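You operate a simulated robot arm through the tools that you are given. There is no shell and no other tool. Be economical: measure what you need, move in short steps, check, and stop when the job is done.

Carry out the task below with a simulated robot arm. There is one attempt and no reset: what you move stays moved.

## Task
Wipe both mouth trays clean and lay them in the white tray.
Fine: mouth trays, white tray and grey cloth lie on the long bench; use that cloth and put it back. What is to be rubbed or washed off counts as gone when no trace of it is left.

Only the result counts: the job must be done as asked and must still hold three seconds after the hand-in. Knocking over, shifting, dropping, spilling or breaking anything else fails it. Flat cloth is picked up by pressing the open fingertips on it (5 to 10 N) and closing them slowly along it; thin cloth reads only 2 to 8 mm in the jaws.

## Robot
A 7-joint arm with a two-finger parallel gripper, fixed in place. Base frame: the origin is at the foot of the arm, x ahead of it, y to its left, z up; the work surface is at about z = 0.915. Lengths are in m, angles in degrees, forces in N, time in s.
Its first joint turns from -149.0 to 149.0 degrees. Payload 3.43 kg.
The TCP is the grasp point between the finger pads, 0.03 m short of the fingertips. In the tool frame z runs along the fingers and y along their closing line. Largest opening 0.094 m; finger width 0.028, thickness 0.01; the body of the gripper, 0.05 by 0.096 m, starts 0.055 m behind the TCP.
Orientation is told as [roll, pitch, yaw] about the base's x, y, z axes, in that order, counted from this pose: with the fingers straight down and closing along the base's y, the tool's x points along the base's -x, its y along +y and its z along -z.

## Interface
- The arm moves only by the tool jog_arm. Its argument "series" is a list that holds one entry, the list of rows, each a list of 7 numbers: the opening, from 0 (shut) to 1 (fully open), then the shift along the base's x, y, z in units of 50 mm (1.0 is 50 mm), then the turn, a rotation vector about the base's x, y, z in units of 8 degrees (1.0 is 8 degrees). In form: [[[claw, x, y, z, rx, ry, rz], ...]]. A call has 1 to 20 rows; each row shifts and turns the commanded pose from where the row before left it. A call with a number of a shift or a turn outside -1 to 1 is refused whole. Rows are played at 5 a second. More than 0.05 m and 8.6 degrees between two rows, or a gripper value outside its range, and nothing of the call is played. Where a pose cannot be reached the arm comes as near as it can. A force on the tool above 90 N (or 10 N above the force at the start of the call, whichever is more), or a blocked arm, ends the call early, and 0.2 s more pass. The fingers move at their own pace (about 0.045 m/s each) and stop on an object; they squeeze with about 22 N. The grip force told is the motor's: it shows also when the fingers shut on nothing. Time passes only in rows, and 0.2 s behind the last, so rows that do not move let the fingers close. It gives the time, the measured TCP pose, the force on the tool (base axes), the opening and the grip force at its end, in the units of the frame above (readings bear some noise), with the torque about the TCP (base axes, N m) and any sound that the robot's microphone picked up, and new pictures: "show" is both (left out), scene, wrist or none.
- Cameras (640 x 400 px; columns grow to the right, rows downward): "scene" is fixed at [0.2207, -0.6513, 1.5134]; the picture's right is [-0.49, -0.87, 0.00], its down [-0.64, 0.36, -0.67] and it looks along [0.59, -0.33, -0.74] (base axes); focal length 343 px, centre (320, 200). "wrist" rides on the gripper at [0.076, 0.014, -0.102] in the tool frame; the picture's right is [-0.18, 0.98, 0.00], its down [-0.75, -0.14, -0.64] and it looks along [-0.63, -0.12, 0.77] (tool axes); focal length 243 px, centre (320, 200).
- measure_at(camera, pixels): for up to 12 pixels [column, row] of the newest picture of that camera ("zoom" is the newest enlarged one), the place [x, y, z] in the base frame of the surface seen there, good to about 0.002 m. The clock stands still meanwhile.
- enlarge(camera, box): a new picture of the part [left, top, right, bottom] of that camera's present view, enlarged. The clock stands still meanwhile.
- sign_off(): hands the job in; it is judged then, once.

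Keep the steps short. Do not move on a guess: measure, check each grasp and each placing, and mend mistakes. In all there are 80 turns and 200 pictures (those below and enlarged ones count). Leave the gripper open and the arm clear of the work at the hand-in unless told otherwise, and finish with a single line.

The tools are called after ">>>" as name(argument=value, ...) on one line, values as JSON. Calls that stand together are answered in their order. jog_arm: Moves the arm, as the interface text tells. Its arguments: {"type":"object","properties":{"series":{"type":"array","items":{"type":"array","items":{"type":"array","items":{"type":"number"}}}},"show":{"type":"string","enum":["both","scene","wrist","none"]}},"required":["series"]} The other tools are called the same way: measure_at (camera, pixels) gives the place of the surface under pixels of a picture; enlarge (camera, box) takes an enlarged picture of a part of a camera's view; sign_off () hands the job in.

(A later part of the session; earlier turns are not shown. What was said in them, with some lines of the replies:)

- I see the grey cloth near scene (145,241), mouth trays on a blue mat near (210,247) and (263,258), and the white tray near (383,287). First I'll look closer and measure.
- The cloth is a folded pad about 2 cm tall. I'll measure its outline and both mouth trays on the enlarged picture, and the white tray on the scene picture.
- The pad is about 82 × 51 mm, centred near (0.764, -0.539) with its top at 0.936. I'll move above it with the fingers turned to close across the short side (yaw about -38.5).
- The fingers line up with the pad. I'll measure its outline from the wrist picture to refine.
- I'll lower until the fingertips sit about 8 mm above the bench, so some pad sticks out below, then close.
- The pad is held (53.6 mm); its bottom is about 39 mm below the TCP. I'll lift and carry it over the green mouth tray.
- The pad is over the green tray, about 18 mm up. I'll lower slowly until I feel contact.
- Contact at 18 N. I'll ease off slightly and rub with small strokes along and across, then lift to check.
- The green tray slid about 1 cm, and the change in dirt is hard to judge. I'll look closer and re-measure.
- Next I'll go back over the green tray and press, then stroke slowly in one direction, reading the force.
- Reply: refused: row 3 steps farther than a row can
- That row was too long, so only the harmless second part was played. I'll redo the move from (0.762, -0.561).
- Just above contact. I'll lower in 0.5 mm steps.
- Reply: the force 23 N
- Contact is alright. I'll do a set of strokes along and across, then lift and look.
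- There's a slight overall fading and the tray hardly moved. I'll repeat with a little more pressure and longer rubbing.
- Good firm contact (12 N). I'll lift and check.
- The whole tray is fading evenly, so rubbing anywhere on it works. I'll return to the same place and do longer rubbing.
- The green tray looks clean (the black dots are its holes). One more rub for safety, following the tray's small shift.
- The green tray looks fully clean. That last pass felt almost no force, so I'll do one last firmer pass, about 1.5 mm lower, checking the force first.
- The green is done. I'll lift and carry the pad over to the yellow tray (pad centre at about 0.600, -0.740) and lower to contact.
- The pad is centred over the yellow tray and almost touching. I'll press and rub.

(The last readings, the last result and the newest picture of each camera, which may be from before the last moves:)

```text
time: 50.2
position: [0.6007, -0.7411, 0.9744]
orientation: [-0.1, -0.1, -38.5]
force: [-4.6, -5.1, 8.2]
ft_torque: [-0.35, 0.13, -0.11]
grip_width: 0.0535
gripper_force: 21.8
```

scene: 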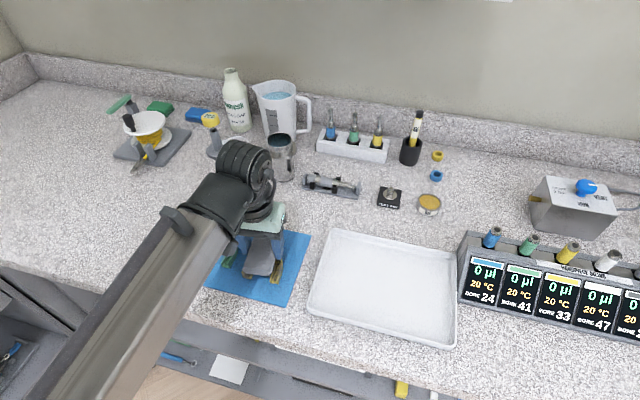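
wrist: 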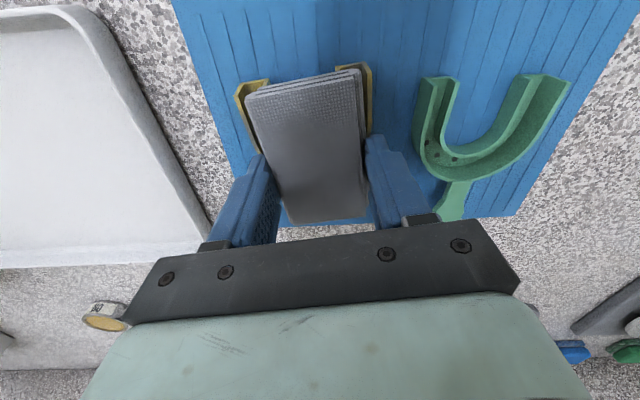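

Contact is 7–8 N and the tray stays put. I'll do a long rub.

>>> jog_arm(series=[[[0, 0.2, 0.2, 0, 0, 0, 0], [0, -0.2, -0.2, 0, 0, 0, 0], [0, -0.2, -0.2, 0, 0, 0, 0], [0, 0.2, 0.2, 0, 0, 0, 0], [0, 0.2, 0.2, 0, 0, 0, 0], [0, -0.2, -0.2, 0, 0, 0, 0], [0, -0.2, -0.2, 0, 0, 0, 0], [0, 0.2, 0.2, 0, 0, 0, 0], [0, 0.2, 0.2, 0, 0, 0, 0], [0, -0.2, -0.2, 0, 0, 0, 0], [0, -0.2, -0.2, 0, 0, 0, 0], [0, 0.2, 0.2, 0, 0, 0, 0], [0, 0.2, 0.2, 0, 0, 0, 0], [0, -0.2, -0.2, 0, 0, 0, 0], [0, -0.2, -0.2, 0, 0, 0, 0], [0, 0.2, 0.2, 0, 0, 0, 0]]], show="none")

>>> jog_arm(series=[[[0, 0.15, -0.15, 0, 0, 0, 0], [0, -0.15, 0.15, 0, 0, 0, 0], [0, -0.15, 0.15, 0, 0, 0, 0], [0, 0.15, -0.15, 0, 0, 0, 0], [0, 0.15, -0.15, 0, 0, 0, 0], [0, -0.15, 0.15, 0, 0, 0, 0], [0, -0.15, 0.15, 0, 0, 0, 0], [0, 0.15, -0.15, 0, 0, 0, 0], [0, 0.2, 0.2, 0, 0, 0, 0], [0, -0.2, -0.2, 0, 0, 0, 0], [0, -0.2, -0.2, 0, 0, 0, 0], [0, 0.2, 0.2, 0, 0, 0, 0], [0, 0, 0, 0, 0, 0, 0]]], show="none")

>>> jog_arm(series=[[[0, 0, 0, 0.7, 0, 0, 0], [0, 0.4, 0.6, 0.5, 0, 0, 0], [0, 0.5, 0.6, 0, 0, 0, 0], [0, 0.5, 0.6, 0, 0, 0, 0], [0, 0.5, 0.6, 0, 0, 0, 0], [0, 0.5, 0.6, 0, 0, 0, 0], [0, 0.5, 0.6, 0, 0, 0, 0], [0, 0, 0, 0, 0, 0, 0]]])

>>> enlarge(camera="scene", box=[235, 225, 299, 285])

>>> enlarge(camera="wrist", box=[0, 30, 270, 220])

```text
time: 53.6
position: [0.6022, -0.7397, 0.9734]
orientation: [-0.2, 0.0, -38.5]
force: [-1.0, -1.7, 3.1]
ft_torque: [-0.1, 0.04, -0.05]
grip_width: 0.0538
gripper_force: 22.5
```

```text
time: 56.4
position: [0.5999, -0.7406, 0.9739]
orientation: [0.0, 0.0, -38.5]
force: [-5.3, -6.7, 10.0]
ft_torque: [-0.29, 0.14, -0.05]
grip_width: 0.0534
gripper_force: 21.6
```

```text
time: 58.2
position: [0.7479, -0.5591, 1.0324]
orientation: [0.0, 0.1, -38.5]
force: [0.2, 0.4, 0.1]
ft_torque: [0.02, 0.0, -0.02]
grip_width: 0.0536
gripper_force: 21.7
```

scene: 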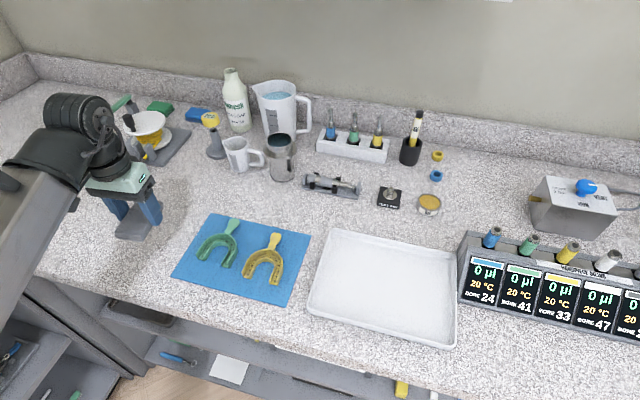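
wrist: 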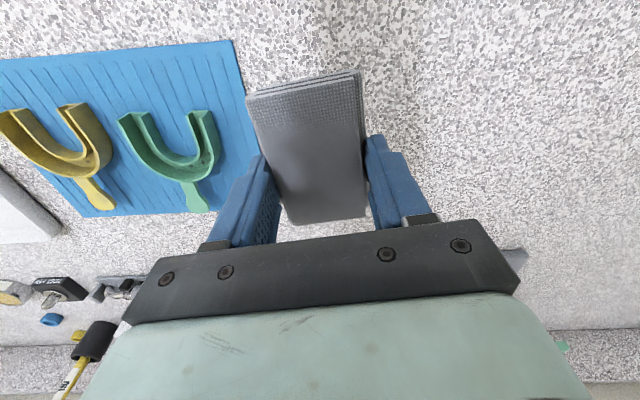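

```text
6.67 times, centred on (267, 255) of scene
```

zoom: 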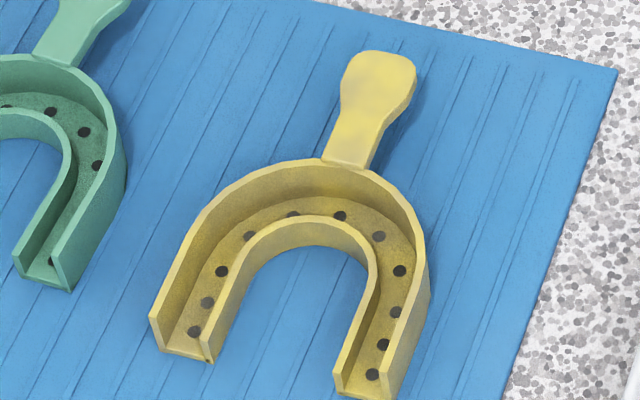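

```text
2.11 times, centred on (135, 125) of wrist
```

zoom: 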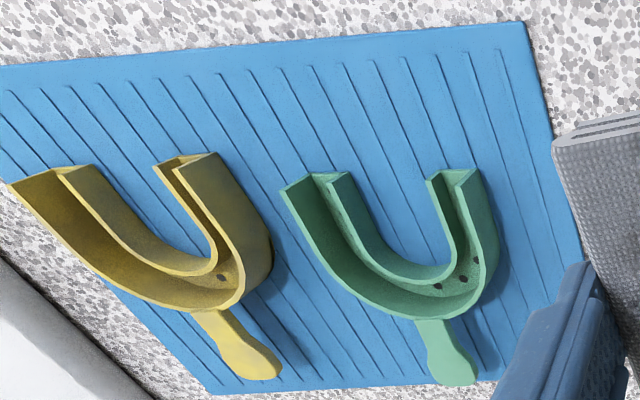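

Yellow is nearly clean, with faint grey still on the handle. I'll do another full rub there.

>>> jog_arm(series=[[[0, -0.5, -0.6, 0, 0, 0, 0], [0, -0.5, -0.6, 0, 0, 0, 0], [0, -0.5, -0.6, 0, 0, 0, 0], [0, -0.5, -0.6, 0, 0, 0, 0], [0, -0.5, -0.6, 0, 0, 0, 0], [0, -0.42, -0.62, 0, 0, 0, 0], [0, 0, 0, -0.6, 0, 0, 0], [0, 0, 0, -0.54, 0, 0, 0], [0, 0, 0, -0.05, 0, 0, 0], [0, 0, 0, -0.02, 0, 0, 0], [0, 0, 0, 0, 0, 0, 0]]], show="none")

>>> jog_arm(series=[[[0, 0.2, 0.2, 0, 0, 0, 0], [0, -0.2, -0.2, 0, 0, 0, 0], [0, -0.2, -0.2, 0, 0, 0, 0], [0, 0.2, 0.2, 0, 0, 0, 0], [0, 0.2, 0.2, 0, 0, 0, 0], [0, -0.2, -0.2, 0, 0, 0, 0], [0, -0.2, -0.2, 0, 0, 0, 0], [0, 0.2, 0.2, 0, 0, 0, 0], [0, 0.2, 0.2, 0, 0, 0, 0], [0, -0.2, -0.2, 0, 0, 0, 0], [0, -0.2, -0.2, 0, 0, 0, 0], [0, 0.2, 0.2, 0, 0, 0, 0], [0, 0.2, 0.2, 0, 0, 0, 0], [0, -0.2, -0.2, 0, 0, 0, 0], [0, -0.2, -0.2, 0, 0, 0, 0], [0, 0.2, 0.2, 0, 0, 0, 0]]], show="none")

>>> jog_arm(series=[[[0, 0.15, -0.15, 0, 0, 0, 0], [0, -0.15, 0.15, 0, 0, 0, 0], [0, -0.15, 0.15, 0, 0, 0, 0], [0, 0.15, -0.15, 0, 0, 0, 0], [0, 0.15, -0.15, 0, 0, 0, 0], [0, -0.15, 0.15, 0, 0, 0, 0], [0, -0.15, 0.15, 0, 0, 0, 0], [0, 0.15, -0.15, 0, 0, 0, 0], [0, 0.2, 0.2, 0, 0, 0, 0], [0, -0.2, -0.2, 0, 0, 0, 0], [0, -0.2, -0.2, 0, 0, 0, 0], [0, 0.2, 0.2, 0, 0, 0, 0], [0, 0, 0, 0, 0, 0, 0]]], show="wrist")

```text
time: 60.6
position: [0.6008, -0.7388, 0.9732]
orientation: [-0.1, -0.1, -38.4]
force: [0.0, 0.6, 4.8]
ft_torque: [-0.1, -0.03, 0.02]
grip_width: 0.0537
gripper_force: 21.6
```

```text
time: 64.0
position: [0.5989, -0.7403, 0.974]
orientation: [-0.1, 0.0, -38.6]
force: [-3.2, -3.6, 4.7]
ft_torque: [-0.16, 0.07, -0.03]
grip_width: 0.0535
gripper_force: 21.9
```

```text
time: 66.8
position: [0.5971, -0.7412, 0.9723]
orientation: [0.0, 0.0, -38.4]
force: [-0.6, -0.3, 1.3]
ft_torque: [-0.04, -0.01, 0.01]
grip_width: 0.0535
gripper_force: 22.6
```

wrist: 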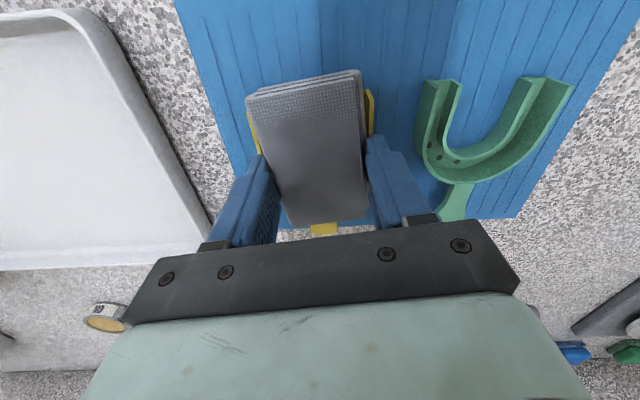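

Next I'll lift, carry the pad over its home spot, and inspect both trays.

>>> jog_arm(series=[[[0, 0, 0, 0.7, 0, 0, 0], [0, 0.4, 0.5, 0.5, 0, 0, 0], [0, 0.5, 0.6, 0, 0, 0, 0], [0, 0.5, 0.6, 0, 0, 0, 0], [0, 0.5, 0.6, 0, 0, 0, 0], [0, 0.5, 0.6, 0, 0, 0, 0], [0, 0.5, 0.6, 0, 0, 0, 0], [0, 0.45, 0.48, 0, 0, 0, 0], [0, 0, 0, 0, 0, 0, 0]]])

>>> enlarge(camera="scene", box=[235, 225, 299, 285])

>>> enlarge(camera="scene", box=[110, 195, 190, 265])

```text
time: 68.8
position: [0.7686, -0.5408, 1.031]
orientation: [0.0, 0.1, -38.5]
force: [0.3, 0.8, -0.5]
ft_torque: [-0.01, 0.02, -0.03]
grip_width: 0.0537
gripper_force: 22.3
```

scene: 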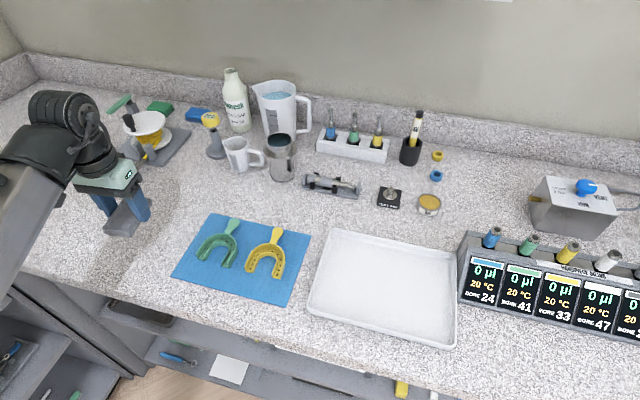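
wrist: 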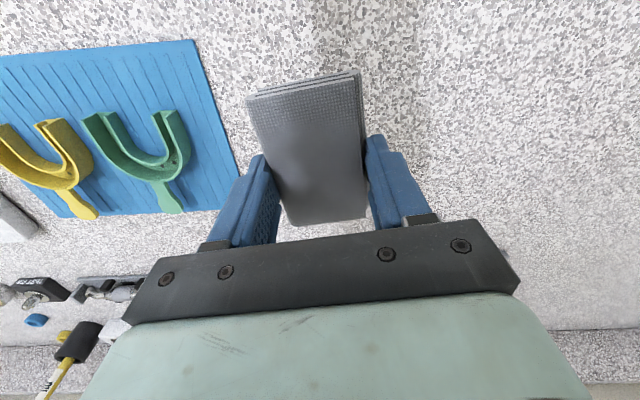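

```text
6.67 times, centred on (267, 255) of scene
```

zoom: 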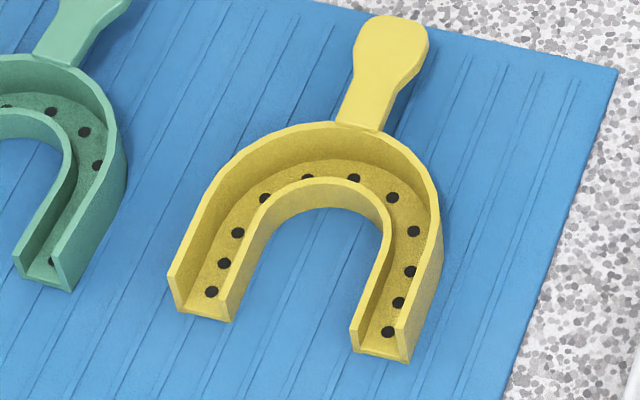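

```text
5.71 times, centred on (150, 230) of scene
```

zoom: 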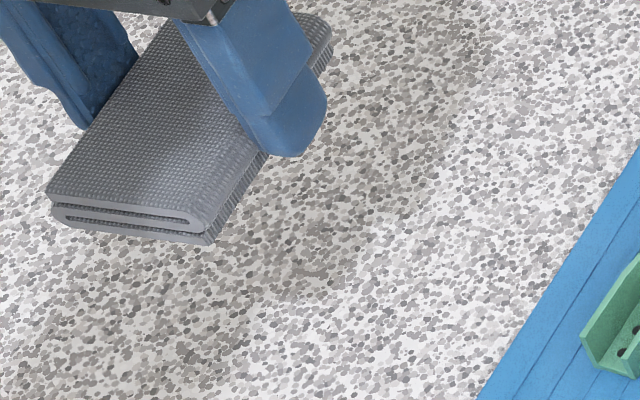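

Both trays are clean. I'll put the cloth back at its home spot, lowering until contact.

>>> jog_arm(series=[[[0, -0.06, -0.03, -0.6, 0, 0, 0], [0, 0, 0, -0.6, 0, 0, 0], [0, 0, 0, -0.3, 0, 0, 0], [0, 0, 0, -0.08, 0, 0, 0], [0, 0, 0, 0, 0, 0, 0]]], show="scene")

>>> enlarge(camera="scene", box=[110, 195, 190, 265])

```text
time: 70.0
position: [0.7656, -0.5421, 0.9537]
orientation: [0.0, 0.0, -38.5]
force: [-0.8, -0.1, -0.4]
ft_torque: [0.0, 0.02, 0.04]
grip_width: 0.0537
gripper_force: 21.7
```

scene: 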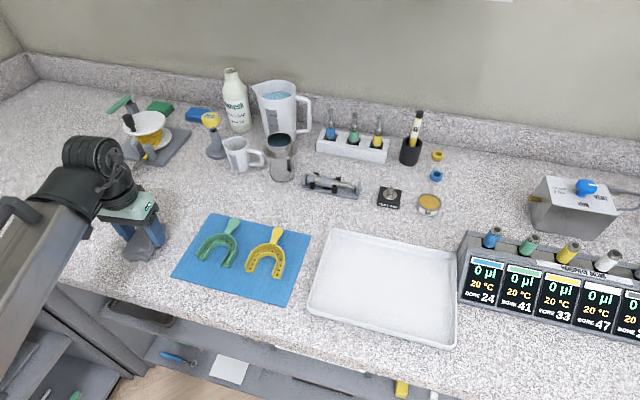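

```text
5.71 times, centred on (150, 230) of scene
```

zoom: 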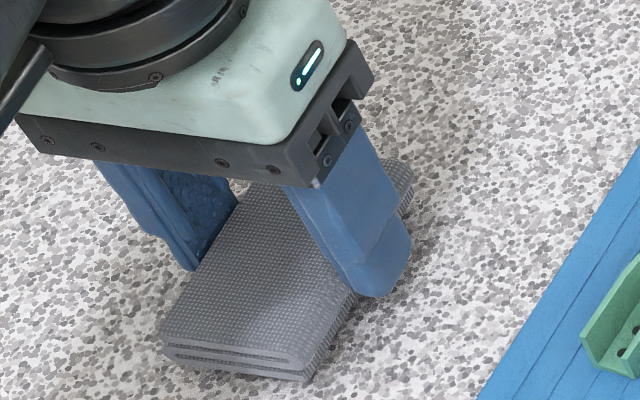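

I'll lower the last few millimetres until the force shows contact.

>>> jog_arm(series=[[[0, 0, 0, -0.04, 0, 0, 0], [0, 0, 0, -0.04, 0, 0, 0], [0, 0, 0, 0, 0, 0, 0]]], show="none")

```text
time: 70.8
position: [0.7647, -0.5421, 0.9502]
orientation: [0.0, 0.0, -38.5]
force: [-1.3, -0.2, 0.2]
ft_torque: [0.01, 0.0, -0.01]
grip_width: 0.0534
gripper_force: 22.2
```

>>> jog_arm(series=[[[0, 0, 0, -0.03, 0, 0, 0], [0, 0, 0, 0, 0, 0, 0]]], show="none")

```text
time: 71.4
position: [0.7646, -0.5428, 0.9487]
orientation: [0.0, 0.0, -38.5]
force: [0.4, -0.2, -0.3]
ft_torque: [0.03, 0.01, 0.02]
grip_width: 0.0537
gripper_force: 22.3
```

>>> jog_arm(series=[[[0, 0, 0, -0.03, 0, 0, 0], [0, 0, 0, 0, 0, 0, 0]]], show="none")

```text
time: 72.0
position: [0.7645, -0.5434, 0.947]
orientation: [0.0, -0.2, -38.5]
force: [-0.4, 0.6, 11.2]
ft_torque: [0.35, 0.38, -0.02]
grip_width: 0.0537
gripper_force: 22.0
```

The pad rests on the bench (11 N). I'll release, rise, and check.

>>> jog_arm(series=[[[0.7, 0, 0, 0, 0, 0, 0], [0.9, 0, 0, 0, 0, 0, 0], [0.95, 0, 0, 0, 0, 0, 0], [0.95, 0, 0, 0.3, 0, 0, 0], [0.95, 0, 0, 0.7, 0, 0, 0], [0.95, 0, 0, 0.8, 0, 0, 0], [1, 0, 0, 0.6, 0, 0, 0], [1, -0.4, -0.7, 0.3, 0, 0, 0], [1, -0.4, -0.7, 0, 0, 0, 0], [1, 0, 0, 0, 0, 0, 0]]])

>>> enlarge(camera="scene", box=[110, 200, 320, 330])

>>> enlarge(camera="wrist", box=[60, 0, 380, 200])

```text
time: 74.2
position: [0.7235, -0.6122, 1.0821]
orientation: [0.0, 0.0, -38.5]
force: [-0.6, 0.0, 0.9]
ft_torque: [0.02, 0.0, -0.01]
grip_width: 0.0939
gripper_force: 0.1
```

scene: 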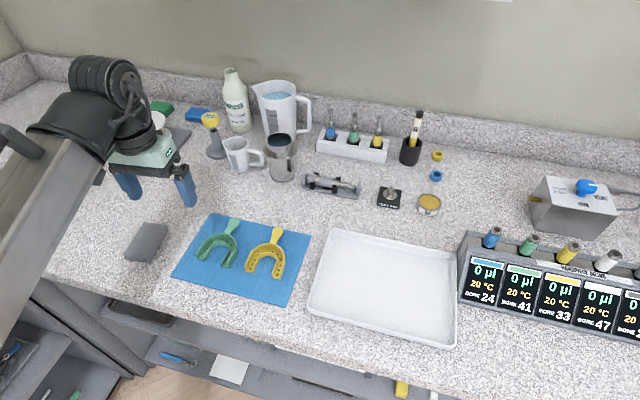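
wrist: 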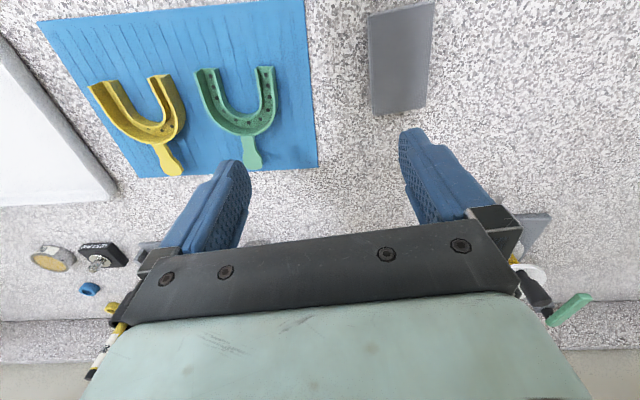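

```text
3.05 times, centred on (215, 265) of scene
```

zoom: 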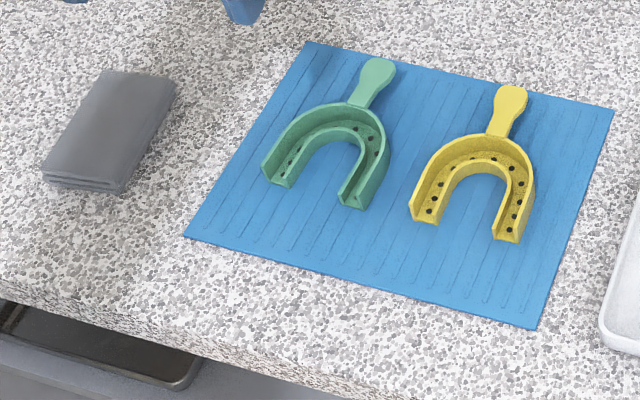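

```text
2.00 times, centred on (220, 100) of wrist
```

zoom: 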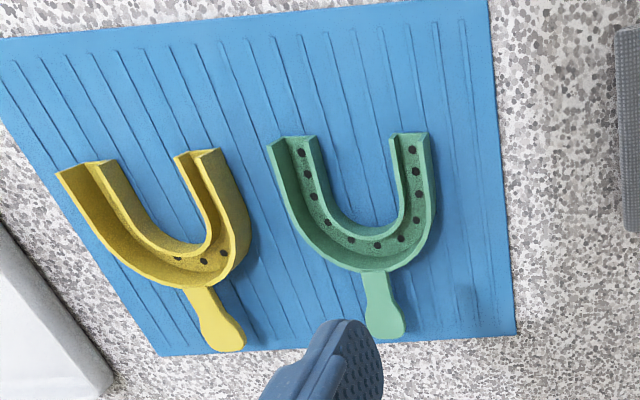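

The cloth is back in place within a few mm. I'll measure both handles and the white tray's floor and rims.

>>> measure_at(camera="zoom", pixels=[[388, 333], [380, 305], [376, 278], [371, 290], [388, 290], [229, 345], [208, 305], [196, 290], [340, 268], [172, 272], [278, 140], [428, 135]])

>>> measure_at(camera="scene", pixels=[[322, 268], [326, 268], [332, 268], [340, 268], [310, 298], [316, 298], [324, 298], [335, 234], [342, 240], [350, 245], [330, 305], [345, 312]])

>>> enlarge(camera="scene", box=[290, 210, 480, 360])

```text
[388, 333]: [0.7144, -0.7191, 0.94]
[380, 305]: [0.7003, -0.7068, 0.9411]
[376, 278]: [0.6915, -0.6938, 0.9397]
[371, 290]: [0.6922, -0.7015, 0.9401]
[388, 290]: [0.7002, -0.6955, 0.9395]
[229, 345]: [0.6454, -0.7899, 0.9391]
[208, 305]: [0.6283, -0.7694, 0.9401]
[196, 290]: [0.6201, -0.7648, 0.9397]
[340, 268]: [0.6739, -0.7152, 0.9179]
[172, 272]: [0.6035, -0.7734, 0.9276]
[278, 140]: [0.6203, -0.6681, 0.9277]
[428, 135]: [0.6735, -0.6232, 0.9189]
```

```text
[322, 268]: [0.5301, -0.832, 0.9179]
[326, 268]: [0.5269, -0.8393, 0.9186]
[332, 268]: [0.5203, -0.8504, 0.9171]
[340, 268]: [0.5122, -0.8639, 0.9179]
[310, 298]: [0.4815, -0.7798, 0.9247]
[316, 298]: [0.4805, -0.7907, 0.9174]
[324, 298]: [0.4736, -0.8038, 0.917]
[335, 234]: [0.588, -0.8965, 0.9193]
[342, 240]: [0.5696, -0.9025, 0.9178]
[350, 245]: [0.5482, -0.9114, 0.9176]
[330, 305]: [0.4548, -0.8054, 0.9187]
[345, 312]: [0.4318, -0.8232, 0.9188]
```

```text
2.67 times, centred on (385, 285) of scene
```

zoom: 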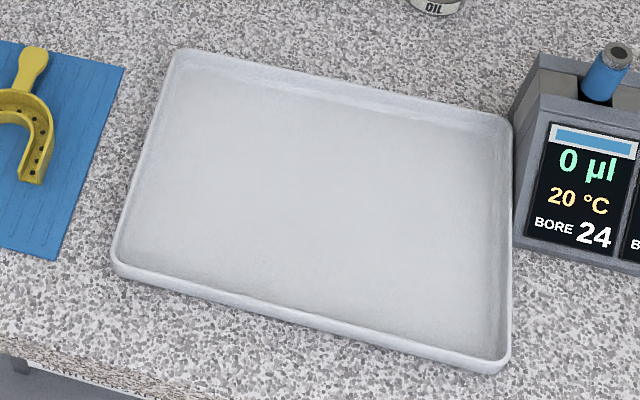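

The white tray floor is at 0.918 with rims at 0.934, and only its near strip is within reach. So I'll grip each mouth tray across both arms from outside near the open end. I'll measure the arms from the wrist picture first.

>>> enlarge(camera="wrist", box=[80, 50, 300, 190])

```text
2.86 times, centred on (190, 120) of wrist
```

zoom: 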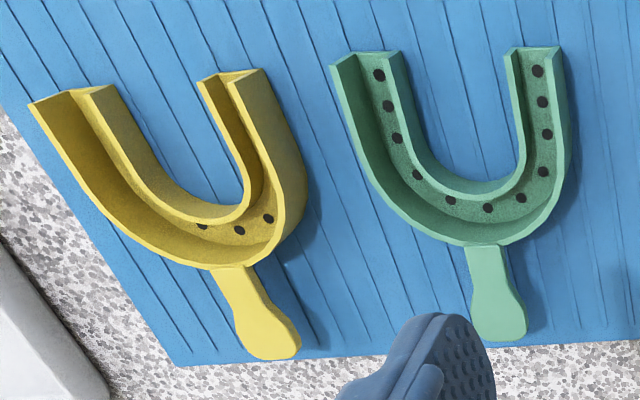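

>>> measure_at(camera="zoom", pixels=[[32, 104], [48, 135], [72, 92], [100, 90], [200, 80], [236, 82], [262, 72], [300, 355], [235, 265], [334, 66], [386, 55], [508, 52]])

>>> measure_at(camera="zoom", pixels=[[556, 50], [564, 80], [342, 98], [70, 175], [265, 115], [498, 335], [480, 250]])

```text
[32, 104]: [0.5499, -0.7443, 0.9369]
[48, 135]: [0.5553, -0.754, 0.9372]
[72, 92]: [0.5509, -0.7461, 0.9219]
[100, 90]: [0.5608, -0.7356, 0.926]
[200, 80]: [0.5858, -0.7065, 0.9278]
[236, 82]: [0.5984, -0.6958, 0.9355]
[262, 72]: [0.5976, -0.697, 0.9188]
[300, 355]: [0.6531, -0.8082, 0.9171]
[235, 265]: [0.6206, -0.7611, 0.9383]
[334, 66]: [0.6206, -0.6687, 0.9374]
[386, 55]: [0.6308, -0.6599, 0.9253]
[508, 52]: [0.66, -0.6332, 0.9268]
```

```text
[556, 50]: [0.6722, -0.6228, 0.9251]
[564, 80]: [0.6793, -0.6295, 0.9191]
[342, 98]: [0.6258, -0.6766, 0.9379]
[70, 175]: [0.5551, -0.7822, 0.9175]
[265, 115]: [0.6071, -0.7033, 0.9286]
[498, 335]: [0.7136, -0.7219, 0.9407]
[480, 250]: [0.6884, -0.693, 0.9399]
```

The yellow arms are 68 mm wide outside, centred on a line at -45°. I'll move above (0.587, -0.733) with yaw -45.

>>> jog_arm(series=[[[1, -0.55, -0.48, 0, 0, 0, -0.2], [1, -0.55, -0.48, 0, 0, 0, -0.2], [1, -0.55, -0.48, 0, 0, 0, -0.2], [1, -0.55, -0.48, 0, 0, 0, -0.21], [1, -0.53, -0.5, -0.3, 0, 0, 0], [1, 0, 0, -0.7, 0, 0, 0], [1, 0, 0, -0.6, 0, 0, 0], [1, 0, 0, 0, 0, 0, 0]]])

```text
time: 76.0
position: [0.5896, -0.7327, 1.004]
orientation: [0.1, 0.1, -44.9]
force: [-0.1, 0.2, 0.2]
ft_torque: [0.02, -0.01, -0.01]
grip_width: 0.0938
gripper_force: 0.1
```

scene: 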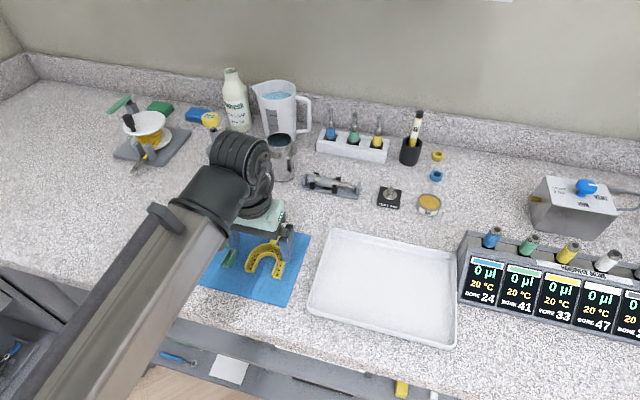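
wrist: 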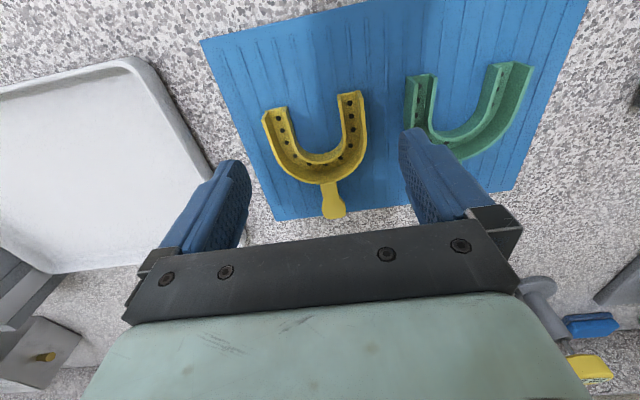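

The U is centred between the fingers (the TCP projects at about (320,134)). I'll narrow slightly to clear the green tray and descend to TCP z 0.952.

>>> jog_arm(series=[[[0.92, -0.02, 0, -0.5, 0, 0, 0], [0.92, 0, 0, -0.3, 0, 0, 0], [0.92, 0, 0, -0.24, 0, 0, 0], [0.92, 0, 0, 0, 0, 0, 0]]])

```text
time: 77.0
position: [0.5877, -0.7336, 0.9516]
orientation: [-0.1, 0.0, -45.0]
force: [-0.4, 0.2, 0.5]
ft_torque: [0.04, 0.01, -0.01]
grip_width: 0.0864
gripper_force: 0.1
```

scene: 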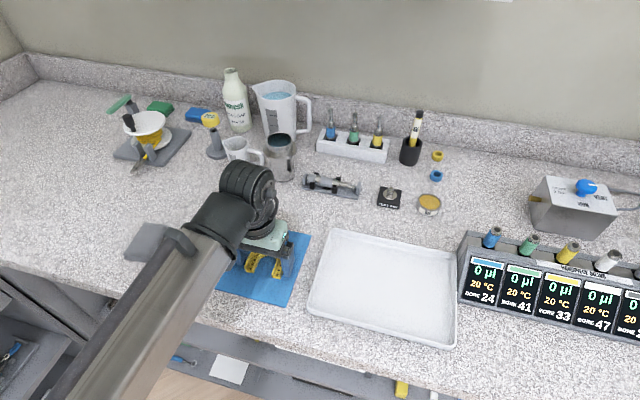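
wrist: 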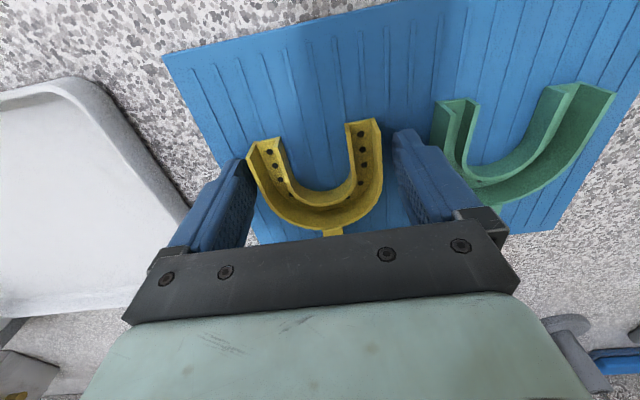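

The fingers straddle both arms, clear of the green tray. I'll close.

>>> jog_arm(series=[[[0.8, 0, 0, 0, 0, 0, 0], [0.7, 0, 0, 0, 0, 0, 0], [0.5, 0, 0, 0, 0, 0, 0], [0.3, 0, 0, 0, 0, 0, 0], [0.3, 0, 0, 0, 0, 0, 0]]], show="wrist")

```text
time: 78.2
position: [0.5874, -0.7333, 0.9515]
orientation: [0.1, -0.1, -45.0]
force: [-0.4, 0.4, -0.4]
ft_torque: [0.01, 0.01, 0.0]
grip_width: 0.0716
gripper_force: 21.5
```

wrist: 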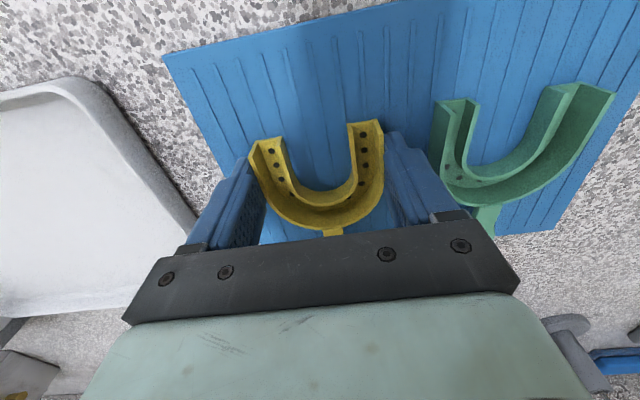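

Gripped at 71.6 mm. I'll lift gently and check.

>>> jog_arm(series=[[[0.3, 0, 0, 0.2, 0, 0, 0], [0.3, 0, 0, 0.5, 0, 0, 0], [0.3, 0, 0, 0.5, 0, 0, 0], [0.3, 0, 0, 0, 0, 0, 0]]])

```text
time: 79.2
position: [0.5864, -0.7341, 1.0101]
orientation: [0.0, -0.1, -45.0]
force: [1.1, 0.0, -1.0]
ft_torque: [0.02, 0.02, 0.02]
grip_width: 0.0716
gripper_force: 21.8
```

scene: 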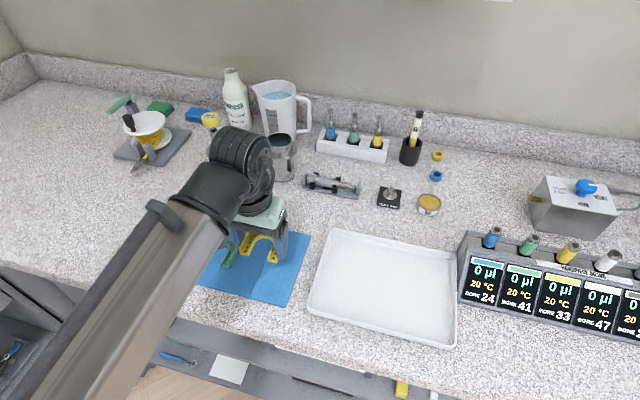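
wrist: 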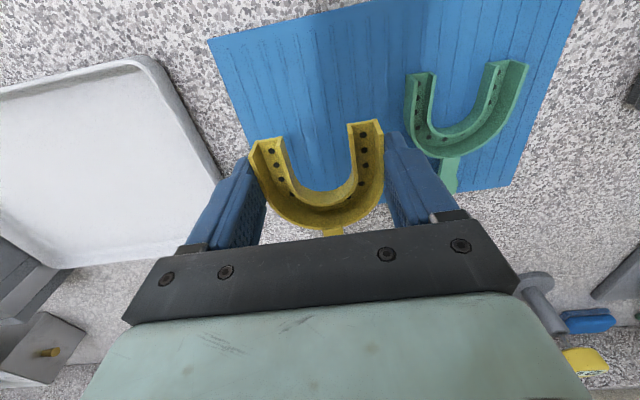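

The yellow tray is held level. I'll carry it over the white tray to (0.390, -0.896).

>>> jog_arm(series=[[[0.3, -0.655, -0.54, 0, 0, 0, 0.15], [0.3, -0.655, -0.54, 0, 0, 0, 0], [0.3, -0.655, -0.54, 0, 0, 0, 0], [0.3, -0.655, -0.54, 0, 0, 0, 0], [0.3, -0.655, -0.54, 0, 0, 0, 0], [0.3, -0.655, -0.54, 0, 0, 0, 0], [0.3, 0, 0, 0, 0, 0, 0]]])

```text
time: 80.8
position: [0.3883, -0.8942, 1.008]
orientation: [-0.1, 0.0, -43.7]
force: [0.7, 0.7, 0.5]
ft_torque: [0.0, 0.01, -0.02]
grip_width: 0.0712
gripper_force: 22.0
```

scene: 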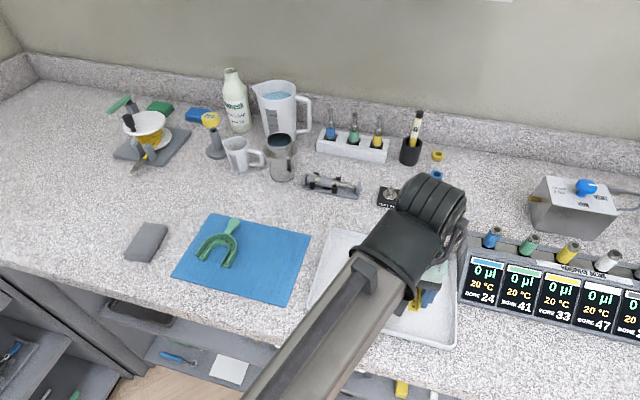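
wrist: 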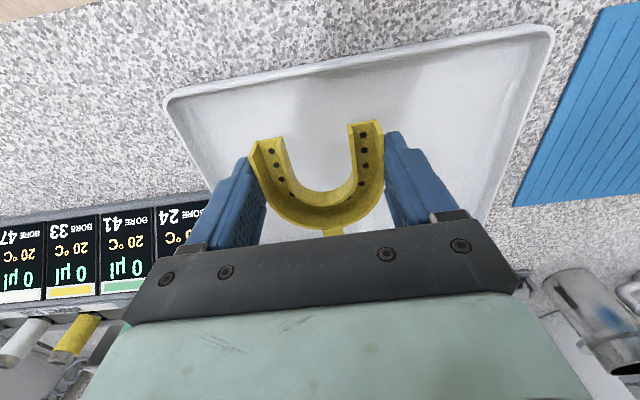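

Reached. I'll check the clearance by measuring the near rim and floor around the held tray.

>>> measure_at(camera="wrist", pixels=[[200, 96], [300, 75], [400, 54], [300, 85], [300, 95], [320, 130], [205, 150], [190, 130], [172, 105], [215, 140], [550, 35], [535, 60]])

```text
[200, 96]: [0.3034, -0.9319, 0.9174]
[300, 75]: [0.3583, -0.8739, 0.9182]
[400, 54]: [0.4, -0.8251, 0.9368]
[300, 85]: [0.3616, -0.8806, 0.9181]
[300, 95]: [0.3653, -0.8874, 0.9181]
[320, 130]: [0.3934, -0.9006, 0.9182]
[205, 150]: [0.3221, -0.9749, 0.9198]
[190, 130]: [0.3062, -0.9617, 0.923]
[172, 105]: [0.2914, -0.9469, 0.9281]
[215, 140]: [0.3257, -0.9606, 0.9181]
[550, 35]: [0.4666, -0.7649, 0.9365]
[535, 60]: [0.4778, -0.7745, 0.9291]
```

There's ample clearance: 16 mm at the near rim and 45 mm at the side. I'll lower to just above the floor, then feel for contact.

>>> jog_arm(series=[[[0.3, 0, 0, -0.5, 0, 0, 0], [0.3, 0, 0, -0.4, 0, 0, 0], [0.3, 0, 0, -0.15, 0, 0, 0], [0.3, 0, 0, -0.06, 0, 0, 0], [0.3, 0, 0, 0, 0, 0, 0]]], show="wrist")

```text
time: 82.0
position: [0.3908, -0.8945, 0.9537]
orientation: [-0.1, 0.0, -43.9]
force: [-0.2, 0.7, -0.9]
ft_torque: [-0.01, 0.04, 0.01]
grip_width: 0.0717
gripper_force: 21.8
```

wrist: 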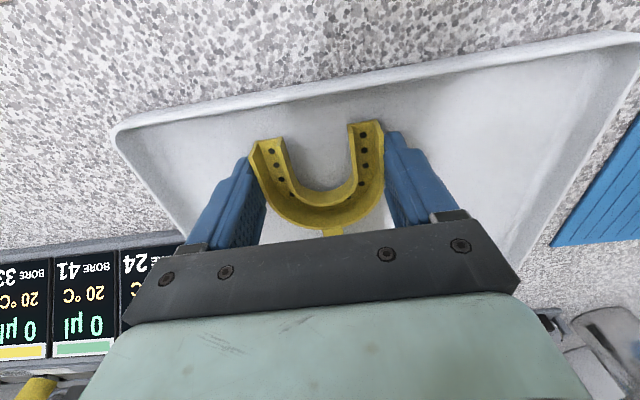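

>>> jog_arm(series=[[[0.3, 0, 0, -0.02, 0, 0, 0], [0.3, 0, 0, -0.015, 0, 0, 0], [0.3, 0, 0, 0, 0, 0, 0]]], show="none")

```text
time: 82.8
position: [0.3902, -0.8958, 0.9536]
orientation: [0.0, 0.0, -43.8]
force: [-0.2, 0.2, 0.0]
ft_torque: [0.01, 0.03, 0.04]
grip_width: 0.0715
gripper_force: 22.4
```

>>> jog_arm(series=[[[0.3, 0, 0, -0.02, 0, 0, 0], [0.3, 0, 0, 0, 0, 0, 0]]], show="none")

```text
time: 83.4
position: [0.3901, -0.8967, 0.9518]
orientation: [0.0, 0.0, -43.8]
force: [0.6, 0.2, -0.6]
ft_torque: [0.04, -0.01, -0.01]
grip_width: 0.0717
gripper_force: 22.2
```

>>> jog_arm(series=[[[0.3, 0, 0, -0.02, 0, 0, 0], [0.3, 0, 0, 0, 0, 0, 0]]], show="none")

```text
time: 84.0
position: [0.389, -0.8954, 0.9505]
orientation: [0.0, 0.1, -43.8]
force: [1.1, 0.6, -1.6]
ft_torque: [0.0, 0.01, 0.03]
grip_width: 0.0717
gripper_force: 21.8
```

>>> jog_arm(series=[[[0.3, 0, 0, -0.02, 0, 0, 0], [0.3, 0, 0, 0, 0, 0, 0]]], show="wrist")

>>> enlarge(camera="wrist", box=[180, 80, 440, 250])

```text
time: 84.6
position: [0.3905, -0.8946, 0.9511]
orientation: [0.0, 0.0, -43.8]
force: [-1.0, 1.1, 5.6]
ft_torque: [0.1, -0.12, 0.04]
grip_width: 0.0717
gripper_force: 22.0
```

wrist: 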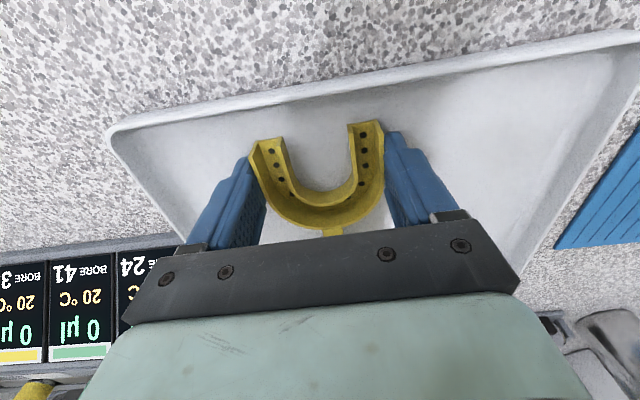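

```text
2.35 times, centred on (310, 165) of wrist
```

zoom: 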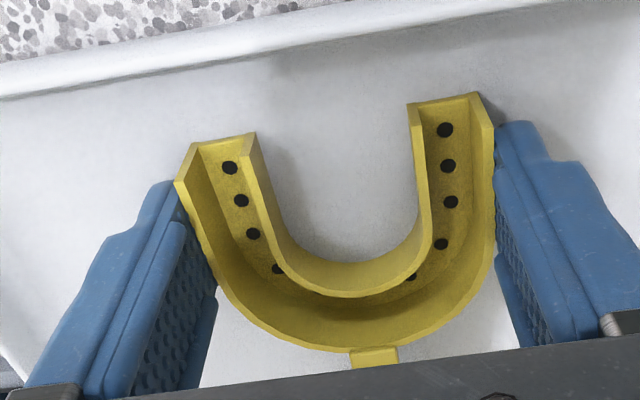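

Contact at 5.6 N. I'll release by opening modestly, rise, and head toward the green tray at about (0.658, -0.659), yaw -47.5.

>>> jog_arm(series=[[[0.85, 0, 0, 0, 0, 0, 0], [0.88, 0, 0, 0, 0, 0, 0], [0.88, 0, 0, 0, 0, 0, 0], [0.88, 0, 0, 0.4, 0, 0, 0], [0.88, 0, 0, 0.8, 0, 0, 0], [0.88, 0, 0, 0, 0, 0, 0]]])

>>> jog_arm(series=[[[0.92, 0.66, 0.58, 0, 0, 0, -0.1], [0.92, 0.66, 0.58, 0, 0, 0, -0.1], [0.92, 0.66, 0.58, 0, 0, 0, -0.1], [0.92, 0.66, 0.58, 0, 0, 0, -0.1], [0.92, 0.66, 0.58, 0, 0, 0, -0.06], [0.92, 0.66, 0.58, 0, 0, 0, 0], [0.92, 0.66, 0.58, 0, 0, 0, 0], [0.92, 0.74, 0.65, 0, 0, 0, 0], [0.92, 0, 0, 0, 0, 0, 0]]])

```text
time: 86.0
position: [0.3902, -0.8952, 1.0107]
orientation: [0.0, 0.0, -43.9]
force: [0.0, -0.5, -0.7]
ft_torque: [0.03, -0.01, 0.0]
grip_width: 0.0827
gripper_force: 0.1
```

scene: 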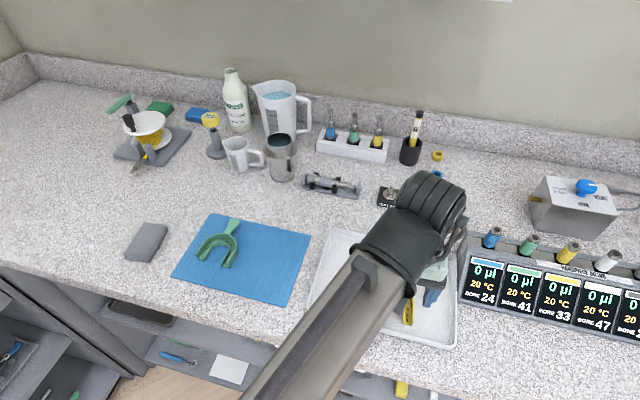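
wrist: 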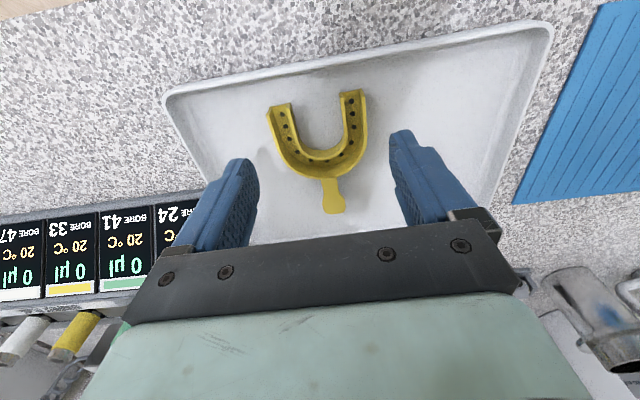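

```text
time: 88.0
position: [0.6571, -0.6599, 1.0113]
orientation: [0.0, 0.0, -47.5]
force: [-0.2, 0.7, -0.2]
ft_torque: [-0.01, 0.01, -0.01]
grip_width: 0.0864
gripper_force: 0.1
```

scene: 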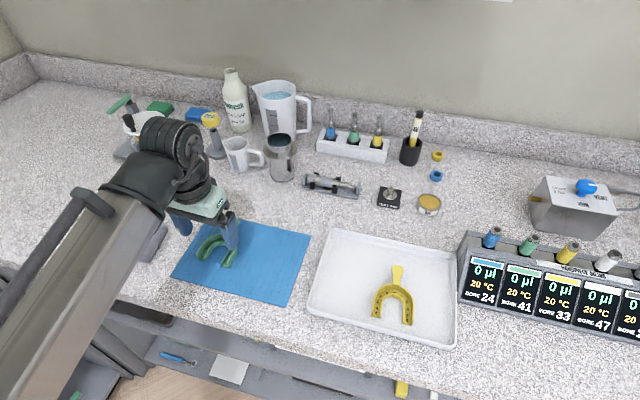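
wrist: 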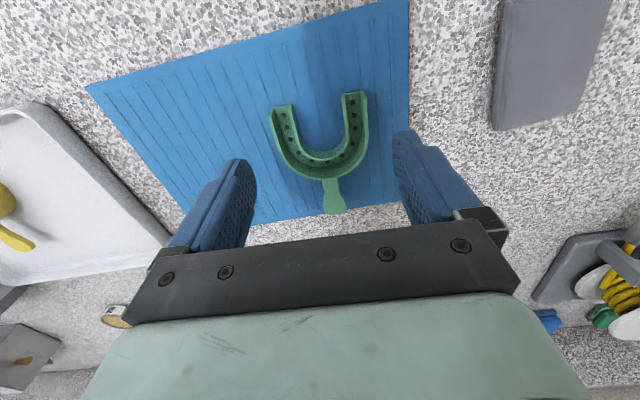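

Yellow lies in the white tray, and the green U is centred between the fingers. I'll descend to 0.9515 and close.

>>> jog_arm(series=[[[0.92, 0, 0, -0.6, 0, 0, 0], [0.92, 0, 0, -0.4, 0, 0, 0], [0.92, 0, 0, -0.19, 0, 0, 0], [0.92, 0, 0, 0, 0, 0, 0], [0.8, 0, 0, 0, 0, 0, 0], [0.7, 0, 0, 0, 0, 0, 0], [0.5, 0, 0, 0, 0, 0, 0], [0.3, 0, 0, 0, 0, 0, 0], [0.3, 0, 0, 0, 0, 0, 0]]], show="wrist")

```text
time: 90.0
position: [0.6578, -0.66, 0.9508]
orientation: [0.0, -0.1, -47.6]
force: [-0.2, 1.0, -0.4]
ft_torque: [0.02, 0.04, -0.01]
grip_width: 0.0715
gripper_force: 22.1
```

wrist: 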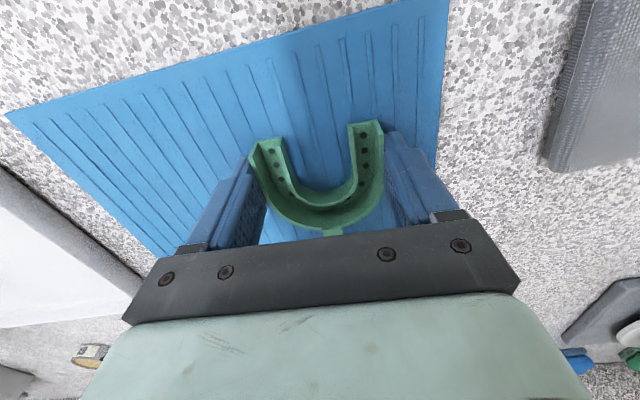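

Gripped. I'll lift and carry to (0.456, -0.835), turning to yaw -43.8.

>>> jog_arm(series=[[[0.3, 0, 0, 0.3, 0, 0, 0], [0.3, 0, 0, 0.9, 0, 0, 0], [0.3, -0.671, -0.582, 0, 0, 0, 0.1], [0.3, -0.671, -0.582, 0, 0, 0, 0.1], [0.3, -0.671, -0.582, 0, 0, 0, 0.1], [0.3, -0.671, -0.582, 0, 0, 0, 0.1], [0.3, -0.671, -0.582, 0, 0, 0, 0.06], [0.3, -0.671, -0.582, 0, 0, 0, 0], [0.3, 0, 0, 0, 0, 0, 0]]])

>>> measure_at(camera="wrist", pixels=[[300, 85], [300, 75], [300, 95], [320, 130], [400, 60], [430, 110]])

```text
time: 92.0
position: [0.4569, -0.8349, 1.0107]
orientation: [0.0, 0.0, -43.7]
force: [-0.1, 0.0, -0.8]
ft_torque: [0.04, 0.01, -0.01]
grip_width: 0.0715
gripper_force: 22.2
```

scene: 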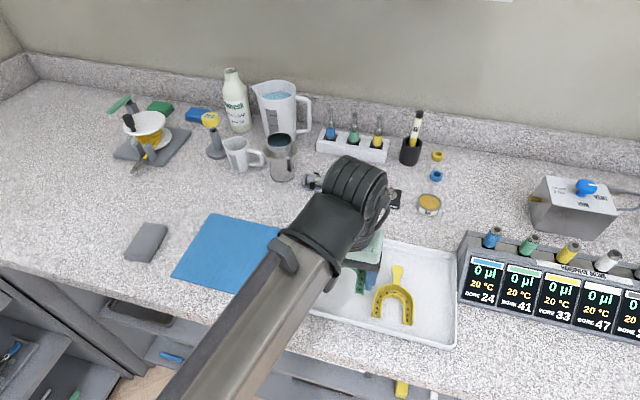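
wrist: 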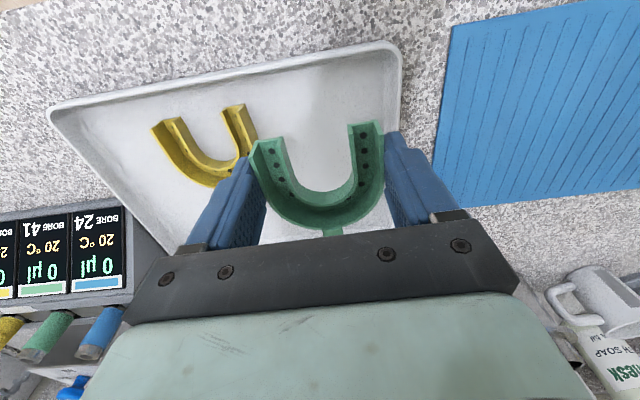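

```text
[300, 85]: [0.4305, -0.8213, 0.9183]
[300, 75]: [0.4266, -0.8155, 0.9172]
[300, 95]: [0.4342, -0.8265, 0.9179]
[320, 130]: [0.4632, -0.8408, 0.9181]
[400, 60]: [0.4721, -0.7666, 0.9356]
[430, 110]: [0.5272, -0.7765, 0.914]
```

Clearance is fair. I'll shift 2.5 mm away from the side rim and lower to just above the floor.

>>> jog_arm(series=[[[0.3, -0.036, -0.034, -0.5, 0, 0, 0], [0.3, 0, 0, -0.4, 0, 0, 0], [0.3, 0, 0, -0.2, 0, 0, 0], [0.3, 0, 0, -0.06, 0, 0, 0], [0.3, 0, 0, 0, 0, 0, 0]]], show="wrist")

>>> jog_arm(series=[[[0.3, 0, 0, -0.02, 0, 0, 0], [0.3, 0, 0, 0, 0, 0, 0]]], show="none")

```text
time: 93.2
position: [0.4569, -0.8366, 0.9532]
orientation: [-0.1, 0.0, -43.8]
force: [0.4, -0.5, -0.5]
ft_torque: [0.02, 0.03, 0.02]
grip_width: 0.0715
gripper_force: 22.1
```

wrist: 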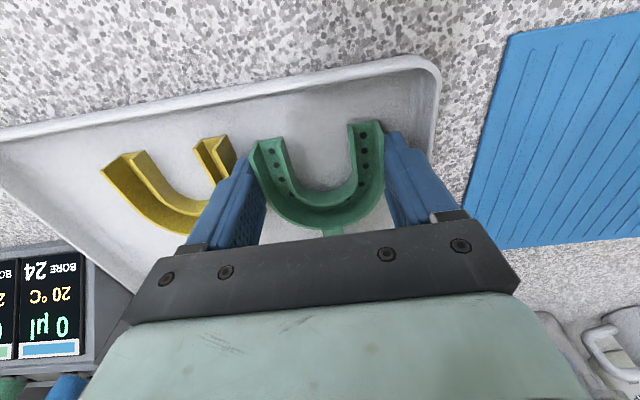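

```text
time: 93.8
position: [0.4551, -0.8357, 0.9524]
orientation: [0.0, 0.0, -43.8]
force: [0.8, -0.6, -0.2]
ft_torque: [0.03, 0.02, -0.01]
grip_width: 0.0717
gripper_force: 21.8
```

>>> jog_arm(series=[[[0.3, 0, 0, -0.02, 0, 0, 0], [0.3, 0, 0, 0, 0, 0, 0]]], show="none")

>>> enlarge(camera="wrist", box=[180, 80, 440, 250])

```text
time: 94.4
position: [0.4553, -0.8362, 0.9498]
orientation: [0.0, -0.1, -43.8]
force: [1.4, 0.0, 7.1]
ft_torque: [-0.11, 0.01, 0.03]
grip_width: 0.0717
gripper_force: 22.2
```

```text
2.35 times, centred on (310, 165) of wrist
```

zoom: 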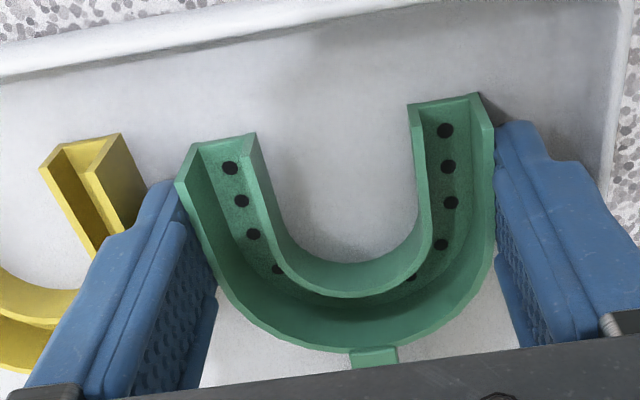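

Contact at 7 N, with clearance on both sides. I'll release narrowly and rise.

>>> jog_arm(series=[[[0.8, 0, 0, 0, 0, 0, 0], [0.82, 0, 0, 0, 0, 0, 0], [0.82, 0, 0, 0, 0, 0, 0], [0.82, 0, 0, 0.3, 0, 0, 0], [0.82, 0, 0, 0.8, 0, 0, 0], [0.9, 0, 0, 0.9, 0, 0, 0], [1, 0.4, 0.5, 0.5, 0, 0, 0], [1, 0.6, 0.7, 0.3, 0, 0, 0], [1, 0.6, 0.7, 0.2, 0, 0, 0], [1, 0.6, 0.7, 0, 0, 0, 0], [1, 0.6, 0.7, 0, 0, 0, 0], [1, 0, 0, 0, 0, 0, 0]]])

>>> enlarge(camera="scene", box=[290, 210, 480, 360])

>>> enlarge(camera="scene", box=[330, 250, 420, 340])

```text
time: 97.0
position: [0.596, -0.6727, 1.1007]
orientation: [0.0, -0.1, -43.7]
force: [0.9, -0.6, -0.6]
ft_torque: [0.02, 0.01, 0.0]
grip_width: 0.0938
gripper_force: 0.0
```

scene: 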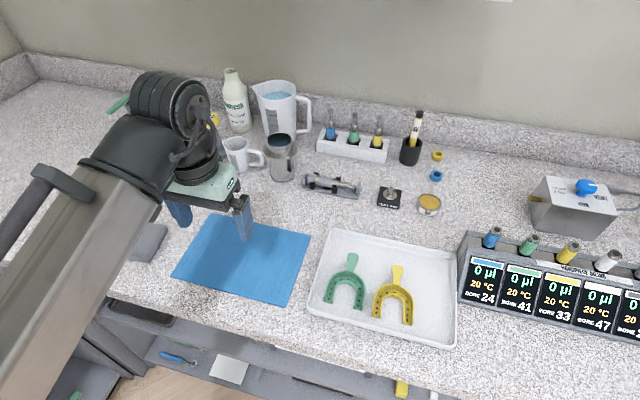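
wrist: 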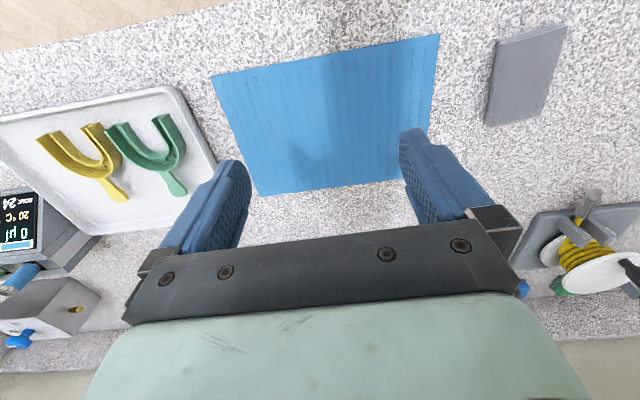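

```text
2.67 times, centred on (385, 285) of scene
```

zoom: 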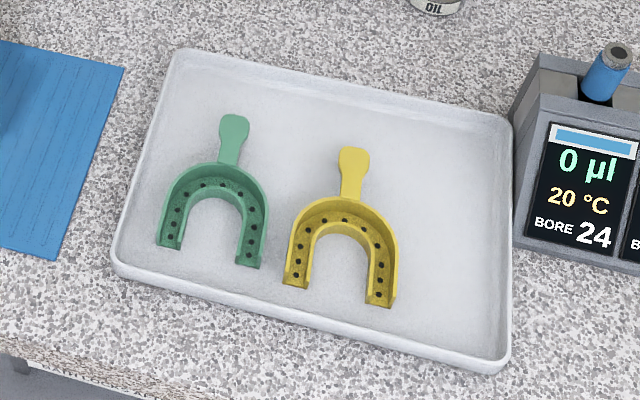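

```text
4.44 times, centred on (375, 295) of scene
```

zoom: 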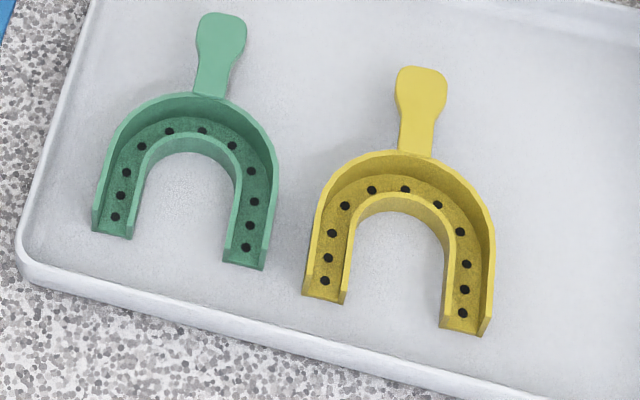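

Both mouth trays are clean and lie flat in the white tray. The cloth is back, nothing else has moved, and the gripper is open and clear, so I'm handing in.

>>> sign_off()

```text
The job is handed in.
```

Both mouth trays look clean in the enlarged pictures and lie in the white tray, the grey cloth is back within a few millimetres of where it was, and the job is handed in.
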